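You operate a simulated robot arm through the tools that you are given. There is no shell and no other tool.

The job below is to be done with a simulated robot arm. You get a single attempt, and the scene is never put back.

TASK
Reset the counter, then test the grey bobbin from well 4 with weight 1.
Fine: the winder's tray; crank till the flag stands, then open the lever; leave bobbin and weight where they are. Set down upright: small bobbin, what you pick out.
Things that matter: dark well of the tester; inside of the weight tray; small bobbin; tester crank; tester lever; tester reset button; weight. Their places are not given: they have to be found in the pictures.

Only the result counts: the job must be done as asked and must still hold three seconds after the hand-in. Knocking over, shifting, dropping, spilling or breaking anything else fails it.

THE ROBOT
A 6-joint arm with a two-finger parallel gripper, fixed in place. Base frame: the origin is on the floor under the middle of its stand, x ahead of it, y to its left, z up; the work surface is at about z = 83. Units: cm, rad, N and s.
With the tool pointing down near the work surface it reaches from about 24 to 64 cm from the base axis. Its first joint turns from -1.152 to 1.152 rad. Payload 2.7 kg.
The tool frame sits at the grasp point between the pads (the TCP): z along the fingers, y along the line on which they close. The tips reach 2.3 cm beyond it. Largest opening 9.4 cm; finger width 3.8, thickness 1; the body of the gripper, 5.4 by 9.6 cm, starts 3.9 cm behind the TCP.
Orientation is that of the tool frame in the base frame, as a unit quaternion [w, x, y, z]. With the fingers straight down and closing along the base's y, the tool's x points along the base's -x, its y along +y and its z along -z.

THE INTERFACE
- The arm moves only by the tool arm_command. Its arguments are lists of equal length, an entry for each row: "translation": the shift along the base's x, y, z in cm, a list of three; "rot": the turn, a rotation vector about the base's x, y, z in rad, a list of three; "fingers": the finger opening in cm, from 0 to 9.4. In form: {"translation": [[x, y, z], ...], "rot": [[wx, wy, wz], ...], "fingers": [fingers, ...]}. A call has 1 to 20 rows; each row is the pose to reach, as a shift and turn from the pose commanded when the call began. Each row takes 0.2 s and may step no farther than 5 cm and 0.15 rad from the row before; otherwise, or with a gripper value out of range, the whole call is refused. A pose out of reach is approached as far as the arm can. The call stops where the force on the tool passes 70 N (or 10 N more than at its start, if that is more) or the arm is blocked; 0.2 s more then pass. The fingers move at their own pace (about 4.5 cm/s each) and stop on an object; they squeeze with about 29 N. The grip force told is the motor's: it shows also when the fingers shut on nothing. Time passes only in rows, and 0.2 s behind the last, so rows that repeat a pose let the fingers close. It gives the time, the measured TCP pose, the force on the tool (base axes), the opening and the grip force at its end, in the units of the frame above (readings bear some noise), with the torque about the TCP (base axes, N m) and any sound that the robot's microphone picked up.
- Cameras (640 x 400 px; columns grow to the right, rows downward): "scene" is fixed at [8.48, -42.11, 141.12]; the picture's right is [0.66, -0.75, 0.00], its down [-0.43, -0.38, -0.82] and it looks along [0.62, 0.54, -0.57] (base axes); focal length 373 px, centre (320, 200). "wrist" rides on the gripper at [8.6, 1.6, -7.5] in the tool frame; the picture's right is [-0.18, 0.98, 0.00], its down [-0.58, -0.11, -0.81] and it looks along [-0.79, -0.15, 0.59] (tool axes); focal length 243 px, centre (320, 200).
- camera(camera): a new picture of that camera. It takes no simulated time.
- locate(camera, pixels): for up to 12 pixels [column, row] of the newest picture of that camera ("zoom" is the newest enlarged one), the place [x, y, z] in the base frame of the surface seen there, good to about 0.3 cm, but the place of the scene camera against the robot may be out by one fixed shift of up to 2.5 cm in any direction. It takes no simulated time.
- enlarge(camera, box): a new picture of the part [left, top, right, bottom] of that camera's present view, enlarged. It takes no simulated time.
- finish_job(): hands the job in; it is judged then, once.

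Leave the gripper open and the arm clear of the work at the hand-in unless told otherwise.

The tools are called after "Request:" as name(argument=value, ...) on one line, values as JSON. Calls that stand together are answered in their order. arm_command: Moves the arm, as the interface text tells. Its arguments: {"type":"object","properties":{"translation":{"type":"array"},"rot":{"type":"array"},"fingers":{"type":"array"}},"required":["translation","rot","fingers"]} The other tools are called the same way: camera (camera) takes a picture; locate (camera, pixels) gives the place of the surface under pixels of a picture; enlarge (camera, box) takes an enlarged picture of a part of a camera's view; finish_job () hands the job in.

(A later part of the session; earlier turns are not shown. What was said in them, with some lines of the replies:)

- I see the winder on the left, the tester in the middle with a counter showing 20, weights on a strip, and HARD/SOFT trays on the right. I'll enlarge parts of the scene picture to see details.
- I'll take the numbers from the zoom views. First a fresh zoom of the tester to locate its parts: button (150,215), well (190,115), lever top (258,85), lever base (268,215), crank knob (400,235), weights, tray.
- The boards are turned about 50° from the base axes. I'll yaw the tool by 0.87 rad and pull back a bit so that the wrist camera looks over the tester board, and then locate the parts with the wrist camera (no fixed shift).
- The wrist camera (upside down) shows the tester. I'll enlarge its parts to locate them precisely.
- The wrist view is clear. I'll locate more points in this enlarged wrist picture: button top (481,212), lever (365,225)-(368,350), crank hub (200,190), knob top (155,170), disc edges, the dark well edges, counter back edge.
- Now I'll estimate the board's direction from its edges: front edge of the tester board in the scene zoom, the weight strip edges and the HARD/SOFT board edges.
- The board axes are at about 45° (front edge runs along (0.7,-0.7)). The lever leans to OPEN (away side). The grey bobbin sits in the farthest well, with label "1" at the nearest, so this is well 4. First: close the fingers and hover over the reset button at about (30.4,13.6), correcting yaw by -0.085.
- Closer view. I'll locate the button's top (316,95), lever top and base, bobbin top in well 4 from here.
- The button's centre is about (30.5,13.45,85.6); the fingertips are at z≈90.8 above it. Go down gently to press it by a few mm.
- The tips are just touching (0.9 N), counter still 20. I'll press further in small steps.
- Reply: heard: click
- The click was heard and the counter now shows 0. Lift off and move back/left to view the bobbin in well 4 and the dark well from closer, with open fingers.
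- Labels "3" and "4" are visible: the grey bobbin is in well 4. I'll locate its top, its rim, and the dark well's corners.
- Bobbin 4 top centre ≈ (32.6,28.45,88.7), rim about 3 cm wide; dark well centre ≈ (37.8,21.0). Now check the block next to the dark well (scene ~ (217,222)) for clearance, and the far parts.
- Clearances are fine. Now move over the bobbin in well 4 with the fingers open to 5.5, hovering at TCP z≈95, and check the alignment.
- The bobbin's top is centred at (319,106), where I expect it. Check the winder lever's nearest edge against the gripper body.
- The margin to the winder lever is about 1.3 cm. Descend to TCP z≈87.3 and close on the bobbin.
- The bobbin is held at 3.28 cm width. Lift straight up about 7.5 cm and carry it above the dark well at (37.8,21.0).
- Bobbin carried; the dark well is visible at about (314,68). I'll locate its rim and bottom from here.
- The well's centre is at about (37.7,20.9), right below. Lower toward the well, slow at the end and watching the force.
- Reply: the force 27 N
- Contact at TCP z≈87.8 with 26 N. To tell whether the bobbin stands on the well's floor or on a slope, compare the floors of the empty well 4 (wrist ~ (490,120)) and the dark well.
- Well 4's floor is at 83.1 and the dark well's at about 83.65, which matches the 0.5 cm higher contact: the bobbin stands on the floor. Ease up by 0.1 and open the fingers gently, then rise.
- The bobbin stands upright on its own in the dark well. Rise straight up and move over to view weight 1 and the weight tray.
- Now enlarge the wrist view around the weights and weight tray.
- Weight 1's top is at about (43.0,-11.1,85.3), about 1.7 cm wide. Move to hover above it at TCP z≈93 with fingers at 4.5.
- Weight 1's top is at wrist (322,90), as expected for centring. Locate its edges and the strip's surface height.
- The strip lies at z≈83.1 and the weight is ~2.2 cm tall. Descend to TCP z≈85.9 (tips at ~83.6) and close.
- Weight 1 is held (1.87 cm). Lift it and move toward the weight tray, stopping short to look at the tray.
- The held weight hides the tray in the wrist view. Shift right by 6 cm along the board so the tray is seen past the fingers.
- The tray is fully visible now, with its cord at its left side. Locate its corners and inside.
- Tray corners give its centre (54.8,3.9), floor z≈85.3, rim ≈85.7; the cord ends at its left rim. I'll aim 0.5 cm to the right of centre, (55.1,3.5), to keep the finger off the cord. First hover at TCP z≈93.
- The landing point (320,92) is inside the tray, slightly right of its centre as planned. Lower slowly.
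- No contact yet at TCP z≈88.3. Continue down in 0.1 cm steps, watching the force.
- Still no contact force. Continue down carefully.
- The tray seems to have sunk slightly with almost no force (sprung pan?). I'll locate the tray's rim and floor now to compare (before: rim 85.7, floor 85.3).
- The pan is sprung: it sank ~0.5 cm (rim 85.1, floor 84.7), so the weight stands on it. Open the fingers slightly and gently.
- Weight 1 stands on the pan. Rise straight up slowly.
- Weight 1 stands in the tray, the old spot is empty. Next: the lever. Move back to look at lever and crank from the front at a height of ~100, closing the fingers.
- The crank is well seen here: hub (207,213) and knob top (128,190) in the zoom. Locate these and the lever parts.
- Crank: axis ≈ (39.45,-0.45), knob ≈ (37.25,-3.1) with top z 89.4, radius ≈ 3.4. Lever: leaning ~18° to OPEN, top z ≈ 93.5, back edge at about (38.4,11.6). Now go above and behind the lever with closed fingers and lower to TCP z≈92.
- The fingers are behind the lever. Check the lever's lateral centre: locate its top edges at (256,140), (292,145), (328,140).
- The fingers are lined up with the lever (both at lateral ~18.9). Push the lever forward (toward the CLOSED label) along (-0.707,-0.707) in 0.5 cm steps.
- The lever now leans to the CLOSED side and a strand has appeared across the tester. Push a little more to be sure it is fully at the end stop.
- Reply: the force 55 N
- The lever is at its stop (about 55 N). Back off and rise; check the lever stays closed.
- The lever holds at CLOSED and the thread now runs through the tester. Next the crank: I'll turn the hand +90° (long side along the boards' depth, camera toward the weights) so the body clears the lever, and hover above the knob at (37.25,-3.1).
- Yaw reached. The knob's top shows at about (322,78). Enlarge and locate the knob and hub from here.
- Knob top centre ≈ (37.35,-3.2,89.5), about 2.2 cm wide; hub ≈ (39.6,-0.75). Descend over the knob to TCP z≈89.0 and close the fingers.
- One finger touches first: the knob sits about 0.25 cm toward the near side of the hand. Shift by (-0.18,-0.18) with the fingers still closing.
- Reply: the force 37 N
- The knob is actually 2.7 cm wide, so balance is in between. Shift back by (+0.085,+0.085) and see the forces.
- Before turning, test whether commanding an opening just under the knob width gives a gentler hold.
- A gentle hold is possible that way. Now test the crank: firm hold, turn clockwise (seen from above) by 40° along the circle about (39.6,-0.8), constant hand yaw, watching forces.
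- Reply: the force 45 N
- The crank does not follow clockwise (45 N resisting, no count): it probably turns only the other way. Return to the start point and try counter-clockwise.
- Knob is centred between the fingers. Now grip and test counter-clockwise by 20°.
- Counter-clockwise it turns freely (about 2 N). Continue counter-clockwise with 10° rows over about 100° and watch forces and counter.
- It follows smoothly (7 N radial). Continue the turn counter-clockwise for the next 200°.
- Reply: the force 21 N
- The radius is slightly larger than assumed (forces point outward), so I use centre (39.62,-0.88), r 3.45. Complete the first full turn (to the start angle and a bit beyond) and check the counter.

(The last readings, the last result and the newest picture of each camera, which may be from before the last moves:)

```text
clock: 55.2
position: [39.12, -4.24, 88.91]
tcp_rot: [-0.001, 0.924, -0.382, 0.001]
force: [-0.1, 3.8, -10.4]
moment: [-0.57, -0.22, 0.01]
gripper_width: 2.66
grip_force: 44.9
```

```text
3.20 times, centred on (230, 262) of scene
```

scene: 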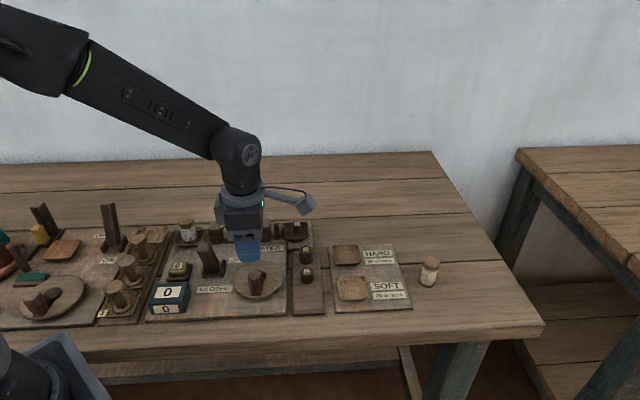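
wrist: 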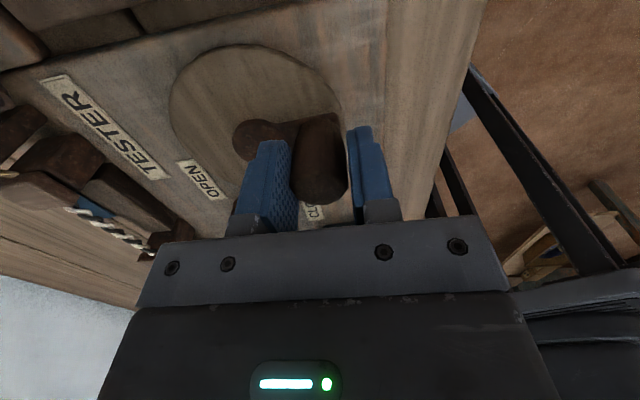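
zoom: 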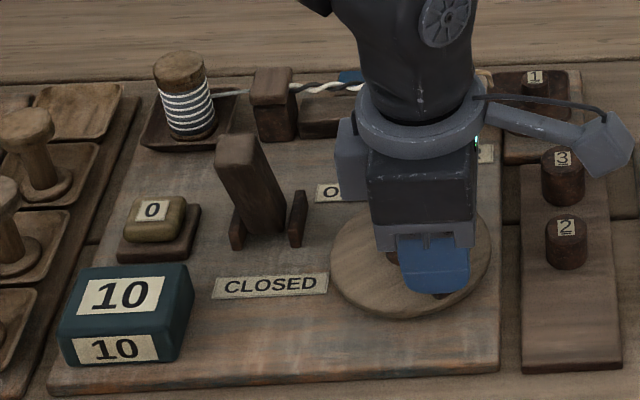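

The counter went to 10 after one full turn. Do another full turn counter-clockwise (20 rows of 18°), then check flag and counter.

Request:
arm_command(translation=[[1.079, -0.053, 0], [2.12, 0.23, 0], [3.023, 0.821, 0], [3.7, 1.662, 0], [4.083, 2.671, 0], [4.136, 3.75, 0], [3.853, 4.791, 0], [3.262, 5.694, 0], [2.421, 6.371, 0], [1.412, 6.754, 0], [0.333, 6.807, 0], [-0.708, 6.524, 0], [-1.611, 5.933, 0], [-2.288, 5.092, 0], [-2.671, 4.083, 0], [-2.724, 3.004, 0], [-2.441, 1.963, 0], [-1.85, 1.06, 0], [-1.009, 0.383, 0], [0, 0, 0]], rot=[[0, 0, 0], [0, 0, 0], [0, 0, 0], [0, 0, 0], [0, 0, 0], [0, 0, 0], [0, 0, 0], [0, 0, 0], [0, 0, 0], [0, 0, 0], [0, 0, 0], [0, 0, 0], [0, 0, 0], [0, 0, 0], [0, 0, 0], [0, 0, 0], [0, 0, 0], [0, 0, 0], [0, 0, 0], [0, 0, 0]], fingers=[0, 0, 0, 0, 0, 0, 0, 0, 0, 0, 0, 0, 0, 0, 0, 0, 0, 0, 0, 0])

Request:
enlarge(camera="scene", box=[140, 200, 320, 325])

Request:
camera(camera="wrist")

```text
clock: 59.4
position: [38.95, -4.16, 88.88]
tcp_rot: [0.0, 0.924, -0.382, 0.002]
force: [1.1, 9.7, -5.6]
moment: [-0.43, 0.12, 0.03]
gripper_width: 2.66
grip_force: 44.6
```

```text
3.20 times, centred on (230, 262) of scene
```

zoom: 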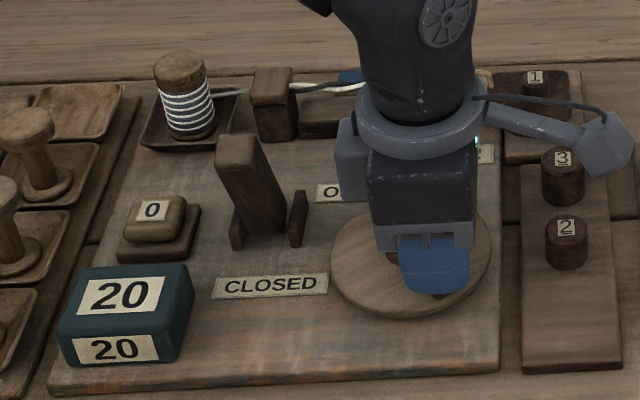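

```text
taken
```

wrist: 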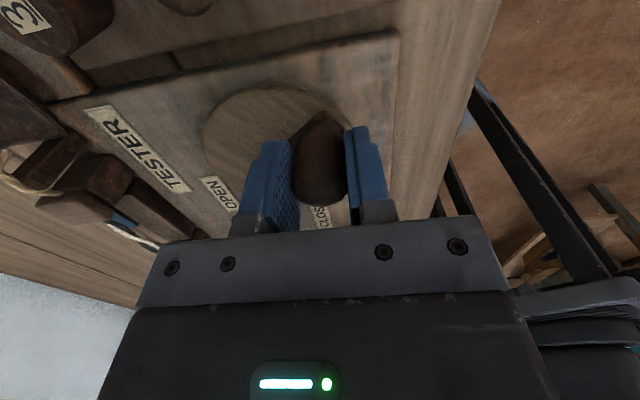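

Counter 20, the flag still lies flat (blue at scene zoom (350,75)), strand less twisted. Continue with another half turn and check.

Request:
arm_command(translation=[[1.079, -0.053, 0], [2.12, 0.23, 0], [3.023, 0.821, 0], [3.7, 1.662, 0], [4.083, 2.671, 0], [4.136, 3.75, 0], [3.853, 4.791, 0], [3.262, 5.694, 0], [2.421, 6.371, 0], [1.412, 6.754, 0], [0.333, 6.807, 0], [-0.708, 6.524, 0], [-1.611, 5.933, 0]], rot=[[0, 0, 0], [0, 0, 0], [0, 0, 0], [0, 0, 0], [0, 0, 0], [0, 0, 0], [0, 0, 0], [0, 0, 0], [0, 0, 0], [0, 0, 0], [0, 0, 0], [0, 0, 0], [0, 0, 0]], fingers=[0, 0, 0, 0, 0, 0, 0, 0, 0, 0, 0, 0, 0])

Request:
enlarge(camera="scene", box=[140, 200, 320, 325])

Request:
camera(camera="wrist")

```text
clock: 62.2
position: [37.13, 1.48, 88.92]
tcp_rot: [0.002, 0.924, -0.383, -0.004]
force: [-19.6, 17.5, 16.6]
moment: [1.0, 0.49, 0.03]
gripper_width: 2.68
grip_force: 44.8
```

```text
3.20 times, centred on (230, 262) of scene
```

zoom: 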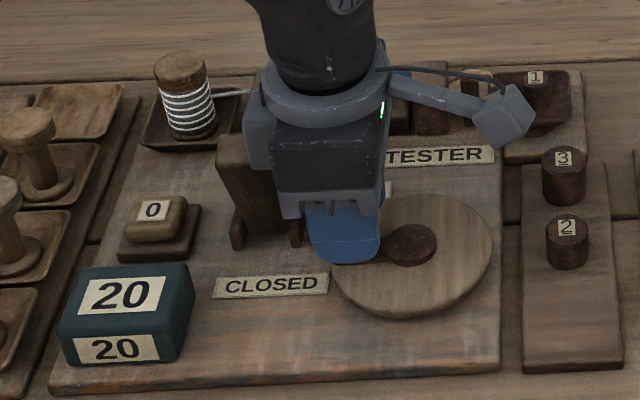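

```text
taken
```

wrist: 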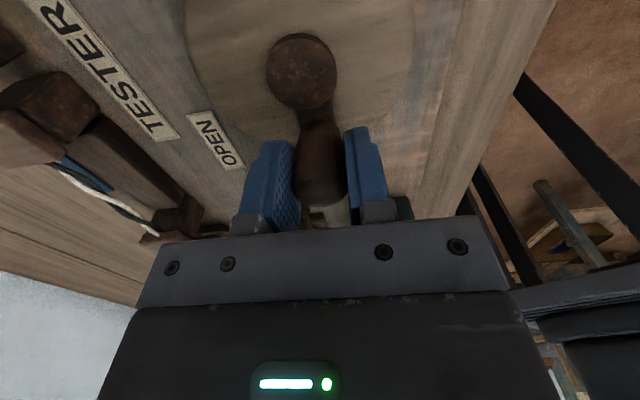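

The thread is nearly untwisted; the commanded circle needs a slight shift (forces point outward here). Finish the third turn with the centre moved by (-0.1,+0.18).

Request:
arm_command(translation=[[-0.777, -0.661, 0], [-1.16, -1.67, 0], [-1.213, -2.749, 0], [-0.93, -3.79, 0], [-0.339, -4.693, 0], [0.502, -5.37, 0], [0.9, -5.56, 0]], rot=[[0, 0, 0], [0, 0, 0], [0, 0, 0], [0, 0, 0], [0, 0, 0], [0, 0, 0], [0, 0, 0]], fingers=[0, 0, 0, 0, 0, 0, 0])

Request:
enlarge(camera="scene", box=[140, 200, 320, 325])

Request:
camera(camera="wrist")

```text
clock: 63.8
position: [38.18, -4.01, 88.86]
tcp_rot: [0.0, 0.924, -0.382, -0.001]
force: [-3.4, -8.2, -10.2]
moment: [-0.86, -1.08, -0.01]
gripper_width: 2.62
grip_force: 44.7
```

```text
3.20 times, centred on (230, 262) of scene
```

zoom: 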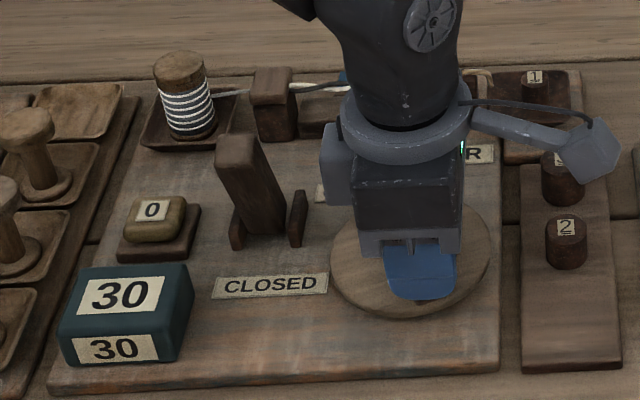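

```text
taken
```

wrist: 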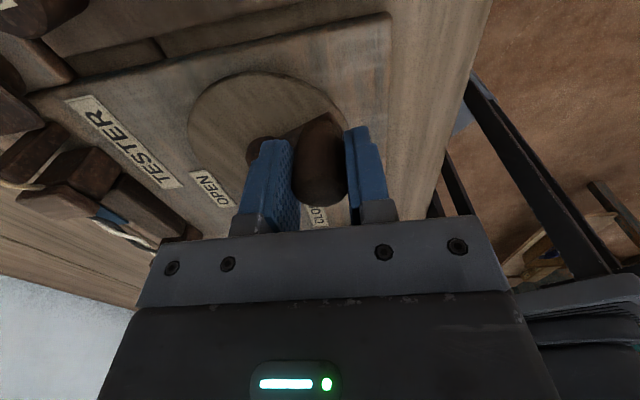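

Counter 30. Look closely at the flag in both views.

Request:
enlarge(camera="wrist", box=[0, 120, 200, 260])

Request:
enlarge(camera="scene", box=[200, 205, 280, 255])

```text
2.86 times, centred on (100, 190) of wrist
```

zoom: 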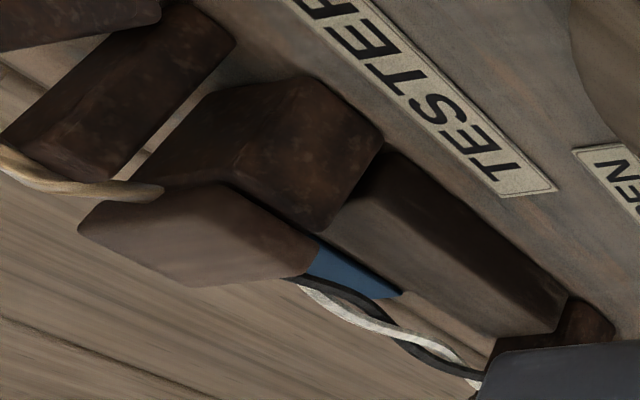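

```text
8.00 times, centred on (240, 230) of scene
```

zoom: 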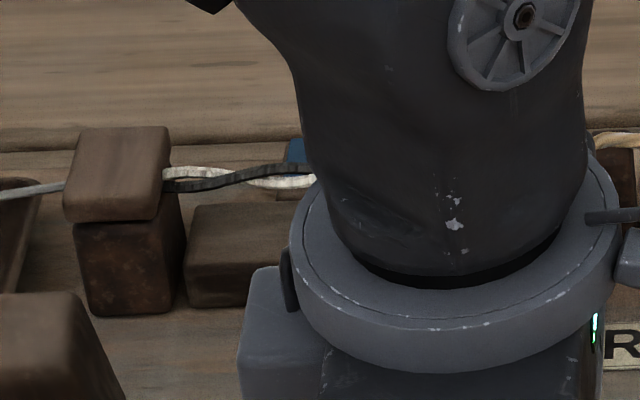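

The flag still lies flat, the strand has little twist left. Continue the fourth turn in parts, checking the flag between.

Request:
arm_command(translation=[[1.062, -0.336, 0], [2.138, -0.249, 0], [3.135, 0.166, 0], [3.954, 0.868, 0], [4.517, 1.789, 0], [4.767, 2.839, 0], [4.68, 3.915, 0], [4.265, 4.912, 0], [3.563, 5.731, 0], [2.642, 6.294, 0]], rot=[[0, 0, 0], [0, 0, 0], [0, 0, 0], [0, 0, 0], [0, 0, 0], [0, 0, 0], [0, 0, 0], [0, 0, 0], [0, 0, 0], [0, 0, 0]], fingers=[0, 0, 0, 0, 0, 0, 0, 0, 0, 0])

Request:
camera(camera="wrist")

Request:
enlarge(camera="scene", box=[140, 200, 320, 325])

```text
clock: 64.6
position: [39.87, -4.3, 88.85]
tcp_rot: [0.008, 0.923, -0.385, -0.015]
force: [-17.5, -6.8, 16.9]
moment: [0.8, -0.24, 0.02]
gripper_width: 2.66
grip_force: 44.3
stopped in row 3: the force on the tool passed its limit at 80 N (the readings are from after the stop); the commanded pose is now the measured one
```

```text
taken
```

wrist: 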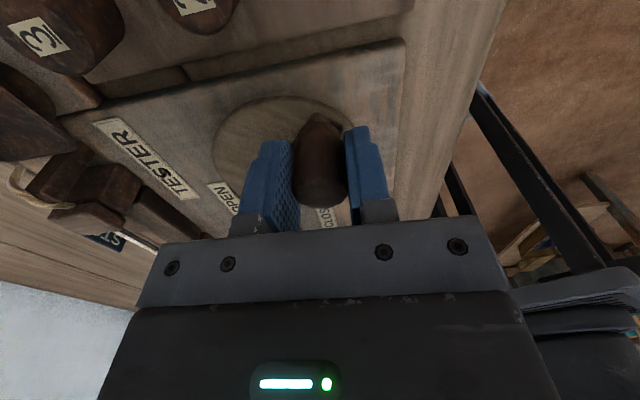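

```text
3.20 times, centred on (230, 262) of scene
```

zoom: 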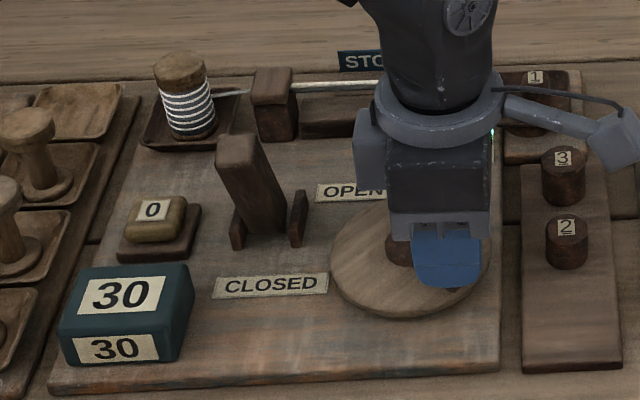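

The flag stands ("STOP"), counter 30, and the crank has locked. Release the knob gently and rise.

Request:
arm_command(translation=[[0, 0, 0], [0, 0, 0], [0, 0, 0], [0, 0, 2], [0, 0, 6], [0, 0, 10.5], [0, 0, 10.5]], rot=[[0, 0, 0], [0, 0, 0], [0, 0, 0], [0, 0, 0], [0, 0, 0], [0, 0, 0], [0, 0, 0]], fingers=[3.0, 3.6, 4.2, 4.4, 4.4, 4.4, 4.4])

Request:
enlarge(camera="scene", box=[140, 200, 320, 325])

Request:
camera(camera="wrist")

```text
clock: 66.2
position: [39.98, -4.38, 99.27]
tcp_rot: [0.007, 0.923, -0.385, -0.014]
force: [0.3, 0.4, -0.2]
moment: [-0.01, -0.01, 0.02]
gripper_width: 4.39
grip_force: 0.1
```

```text
3.20 times, centred on (230, 262) of scene
```

zoom: 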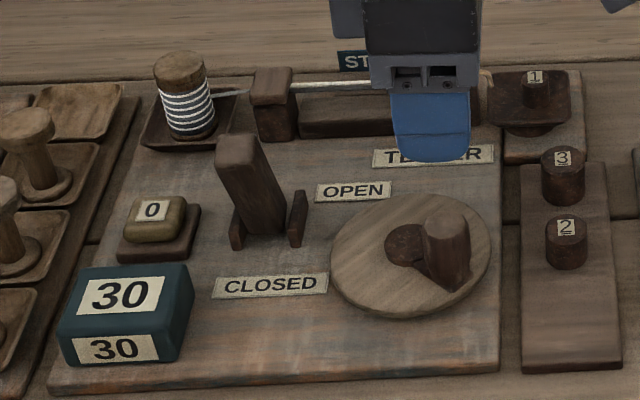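

```text
taken
```

wrist: 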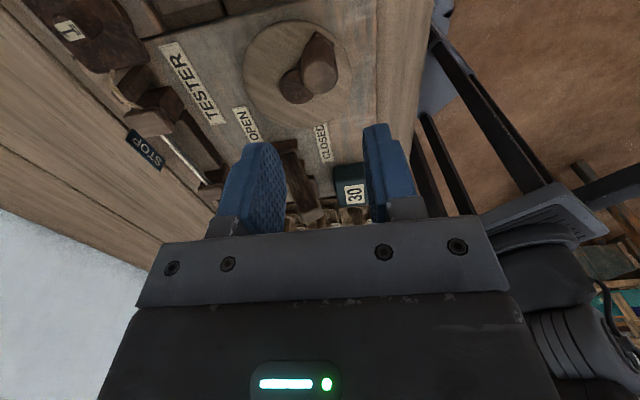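

All good: flag up, counter 30. Now move in front of the closed lever (near side) with closed fingers: from here slide left along the board to about (31.0,4.3) at z≈99, then look.

Request:
arm_command(translation=[[-2.9, 2.9, 0], [-5.9, 5.8, 0], [-8.86, 8.66, 0], [-8.86, 8.66, 0], [-8.86, 8.66, 0]], rot=[[0, 0, 0], [0, 0, 0], [0, 0, 0], [0, 0, 0], [0, 0, 0]], fingers=[2, 0, 0, 0, 0])

Request:
camera(camera="wrist")

Request:
enlarge(camera="scene", box=[140, 180, 320, 305])

```text
clock: 67.4
position: [31.19, 4.39, 99.24]
tcp_rot: [0.007, 0.923, -0.385, -0.014]
force: [-0.2, 0.1, -0.7]
moment: [0.02, -0.03, 0.01]
gripper_width: 0.0
grip_force: 29.0
```

```text
taken
```

wrist: 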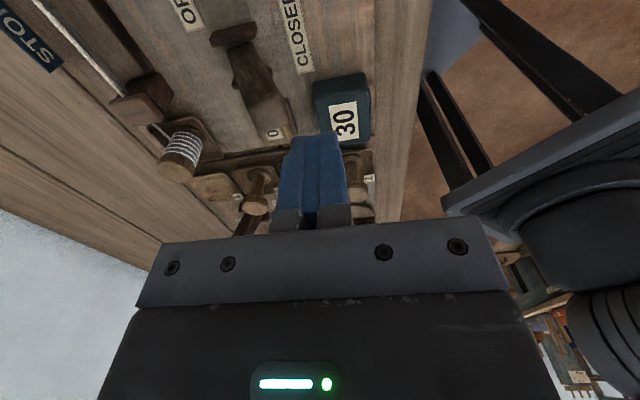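

```text
3.20 times, centred on (230, 242) of scene
```

zoom: 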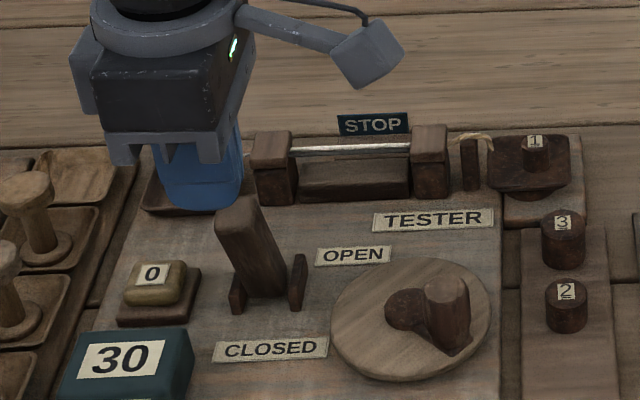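

Enlarge the wrist view to locate the lever's top in its closed position.

Request:
enlarge(camera="wrist", box=[180, 10, 380, 160])

Request:
locate(camera="wrist", pixels=[[250, 70], [262, 100], [275, 108], [285, 112], [268, 118], [245, 100], [280, 100], [290, 118], [235, 40], [222, 36]])

```text
2.67 times, centred on (280, 85) of wrist
```

zoom: 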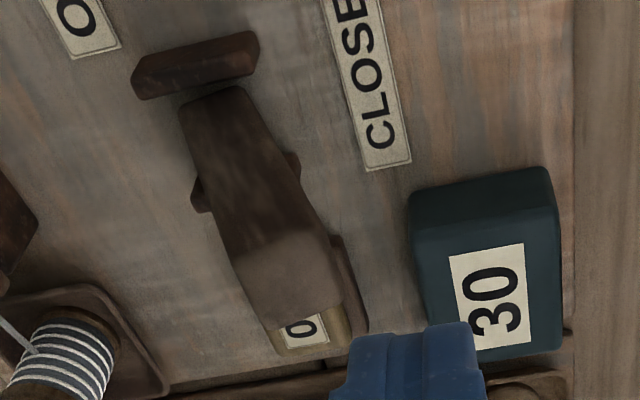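

```text
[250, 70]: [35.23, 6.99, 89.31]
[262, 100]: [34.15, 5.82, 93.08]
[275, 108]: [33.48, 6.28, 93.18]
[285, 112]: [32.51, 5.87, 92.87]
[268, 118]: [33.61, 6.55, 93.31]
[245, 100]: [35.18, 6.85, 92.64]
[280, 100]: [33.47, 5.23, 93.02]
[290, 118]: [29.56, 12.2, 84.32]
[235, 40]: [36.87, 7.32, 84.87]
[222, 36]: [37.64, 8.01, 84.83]
```

The closed lever's top is at about (33.8,6.3,93.1), front edge at u≈27.2; the fingers' front is ~1 cm short of it. Descend to TCP z≈92 and push away (toward OPEN) along (+0.707,+0.707).

Request:
arm_command(translation=[[0, 0, -4], [0, 0, -7.3], [0, 0, -7.3], [0.7, 0.7, -7.3], [1.06, 1.06, -7.3], [1.41, 1.41, -7.3], [1.77, 1.77, -7.3], [2.12, 2.12, -7.3], [2.47, 2.47, -7.3], [2.83, 2.83, -7.3], [3.18, 3.18, -7.3], [3.54, 3.54, -7.3]], rot=[[0, 0, 0], [0, 0, 0], [0, 0, 0], [0, 0, 0], [0, 0, 0], [0, 0, 0], [0, 0, 0], [0, 0, 0], [0, 0, 0], [0, 0, 0], [0, 0, 0], [0, 0, 0]], fingers=[0, 0, 0, 0, 0, 0, 0, 0, 0, 0, 0, 0])

Request:
enlarge(camera="scene", box=[140, 180, 320, 305])

Request:
camera(camera="wrist")

```text
clock: 70.0
position: [34.65, 7.96, 92.05]
tcp_rot: [0.006, 0.923, -0.385, -0.015]
force: [-0.5, -0.5, 0.5]
moment: [-0.05, -0.02, 0.02]
gripper_width: 0.0
grip_force: 29.0
```

```text
3.20 times, centred on (230, 242) of scene
```

zoom: 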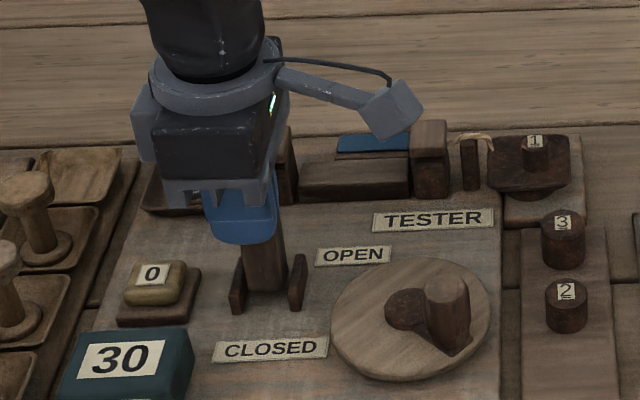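

```text
taken
```

wrist: 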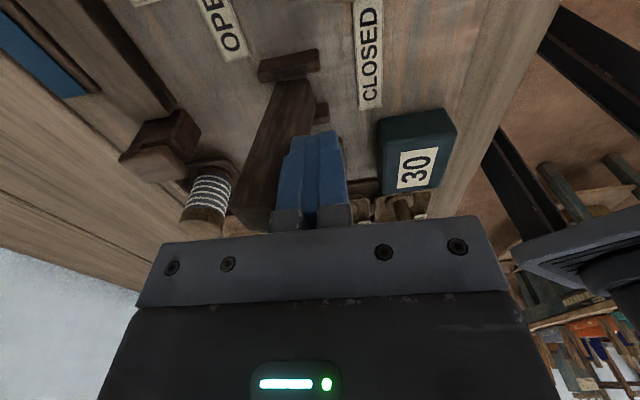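

The lever has swung to OPEN (strand gone, flag folded, counter stays 30). Push a little further to be sure it is fully at its stop.

Request:
arm_command(translation=[[0.35, 0.35, 0], [0.71, 0.71, 0], [0.95, 0.95, 0], [1.1, 1.1, 0]], rot=[[0, 0, 0], [0, 0, 0], [0, 0, 0], [0, 0, 0]], fingers=[0, 0, 0, 0])

```text
clock: 71.0
position: [35.67, 8.85, 91.88]
tcp_rot: [0.009, 0.923, -0.385, -0.016]
force: [-13.0, -22.1, 10.6]
moment: [-0.44, 0.2, -0.04]
gripper_width: 0.04
grip_force: 29.4
```

The stop is reached (about 25 N). Back off, rise, and open the gripper, moving clear of the work.

Request:
arm_command(translation=[[-0.8, -0.8, 0], [-2.0, -2.0, 0], [-3.0, -3.0, 0], [-3.0, -3.0, 4], [-3.0, -3.0, 8.5], [-3.0, -3.0, 13], [-3.0, -3.0, 17], [-3.0, -3.0, 17]], rot=[[0, 0, 0], [0, 0, 0], [0, 0, 0], [0, 0, 0], [0, 0, 0], [0, 0, 0], [0, 0, 0], [0, 0, 0]], fingers=[0, 0, 0, 0, 3, 6, 9.4, 9.4])

Request:
camera(camera="scene")

Request:
enlarge(camera="scene", box=[140, 200, 320, 325])

Request:
camera(camera="wrist")

```text
clock: 72.8
position: [32.78, 6.02, 109.0]
tcp_rot: [0.007, 0.923, -0.385, -0.014]
force: [0.6, 1.2, -0.4]
moment: [0.01, 0.0, 0.02]
gripper_width: 8.49
grip_force: 0.0
```

```text
taken
```

scene: 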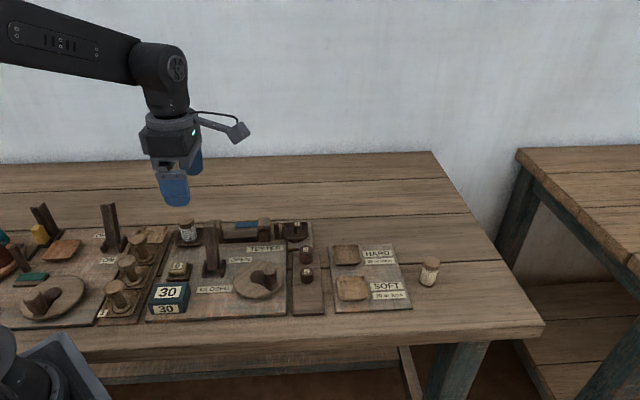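

```text
3.20 times, centred on (230, 262) of scene
```

zoom: 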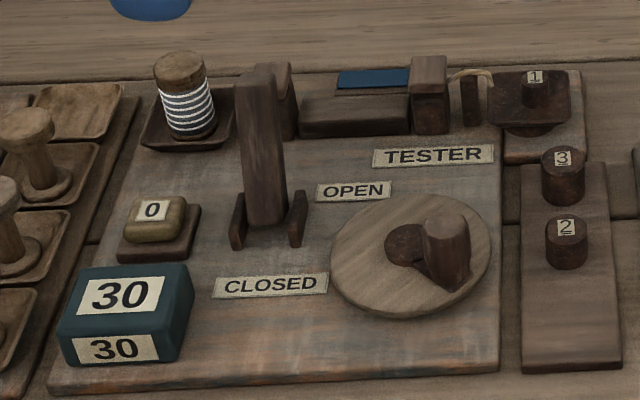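

```text
taken
```

wrist: 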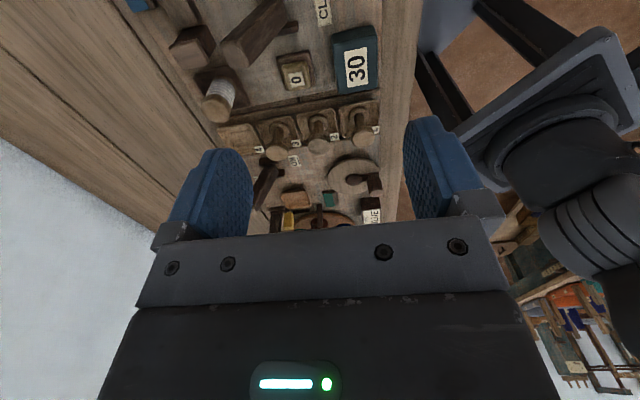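

Final state:
- The counter was reset to 0 and now reads 30 after the test.
- The lever stands at OPEN.
- The grey bobbin stands upright in the dark well.
- Weight 1 is in the weight tray, and nothing else has moved.
- The gripper is open and the arm is clear, at z≈109.

I'm handing the job in.

Request:
finish_job()

```text
The job is handed in.
```

I handed the job in: the counter was reset and the grey bobbin from well 4 was tested with weight 1. I don't have the judge's result yet.

- **Reset:** pressing the button took the counter from 20 to 0.
- **Set-up:** the grey bobbin stands upright in the tester's dark well, and weight 1 stands in the weight tray. I pushed the lever to CLOSED.
- **Cranking:** the crank only turns counter-clockwise and adds 10 per full turn. The flag stood up, reading "STOP", with the counter at 30. At that moment the crank locked and the force briefly reached 80 N, which stopped the move; I saw no damage.
- **Finish:** I pushed the lever back to OPEN until it reached its stop. The flag folded down as the lever opened, and the counter stayed at 30. Bobbin and weight were left where they are.

By the tester's own labels, 30 counts as HARD ("30 or more"). In the last pictures nothing else had been knocked or shifted, and the gripper was open and clear of the work.
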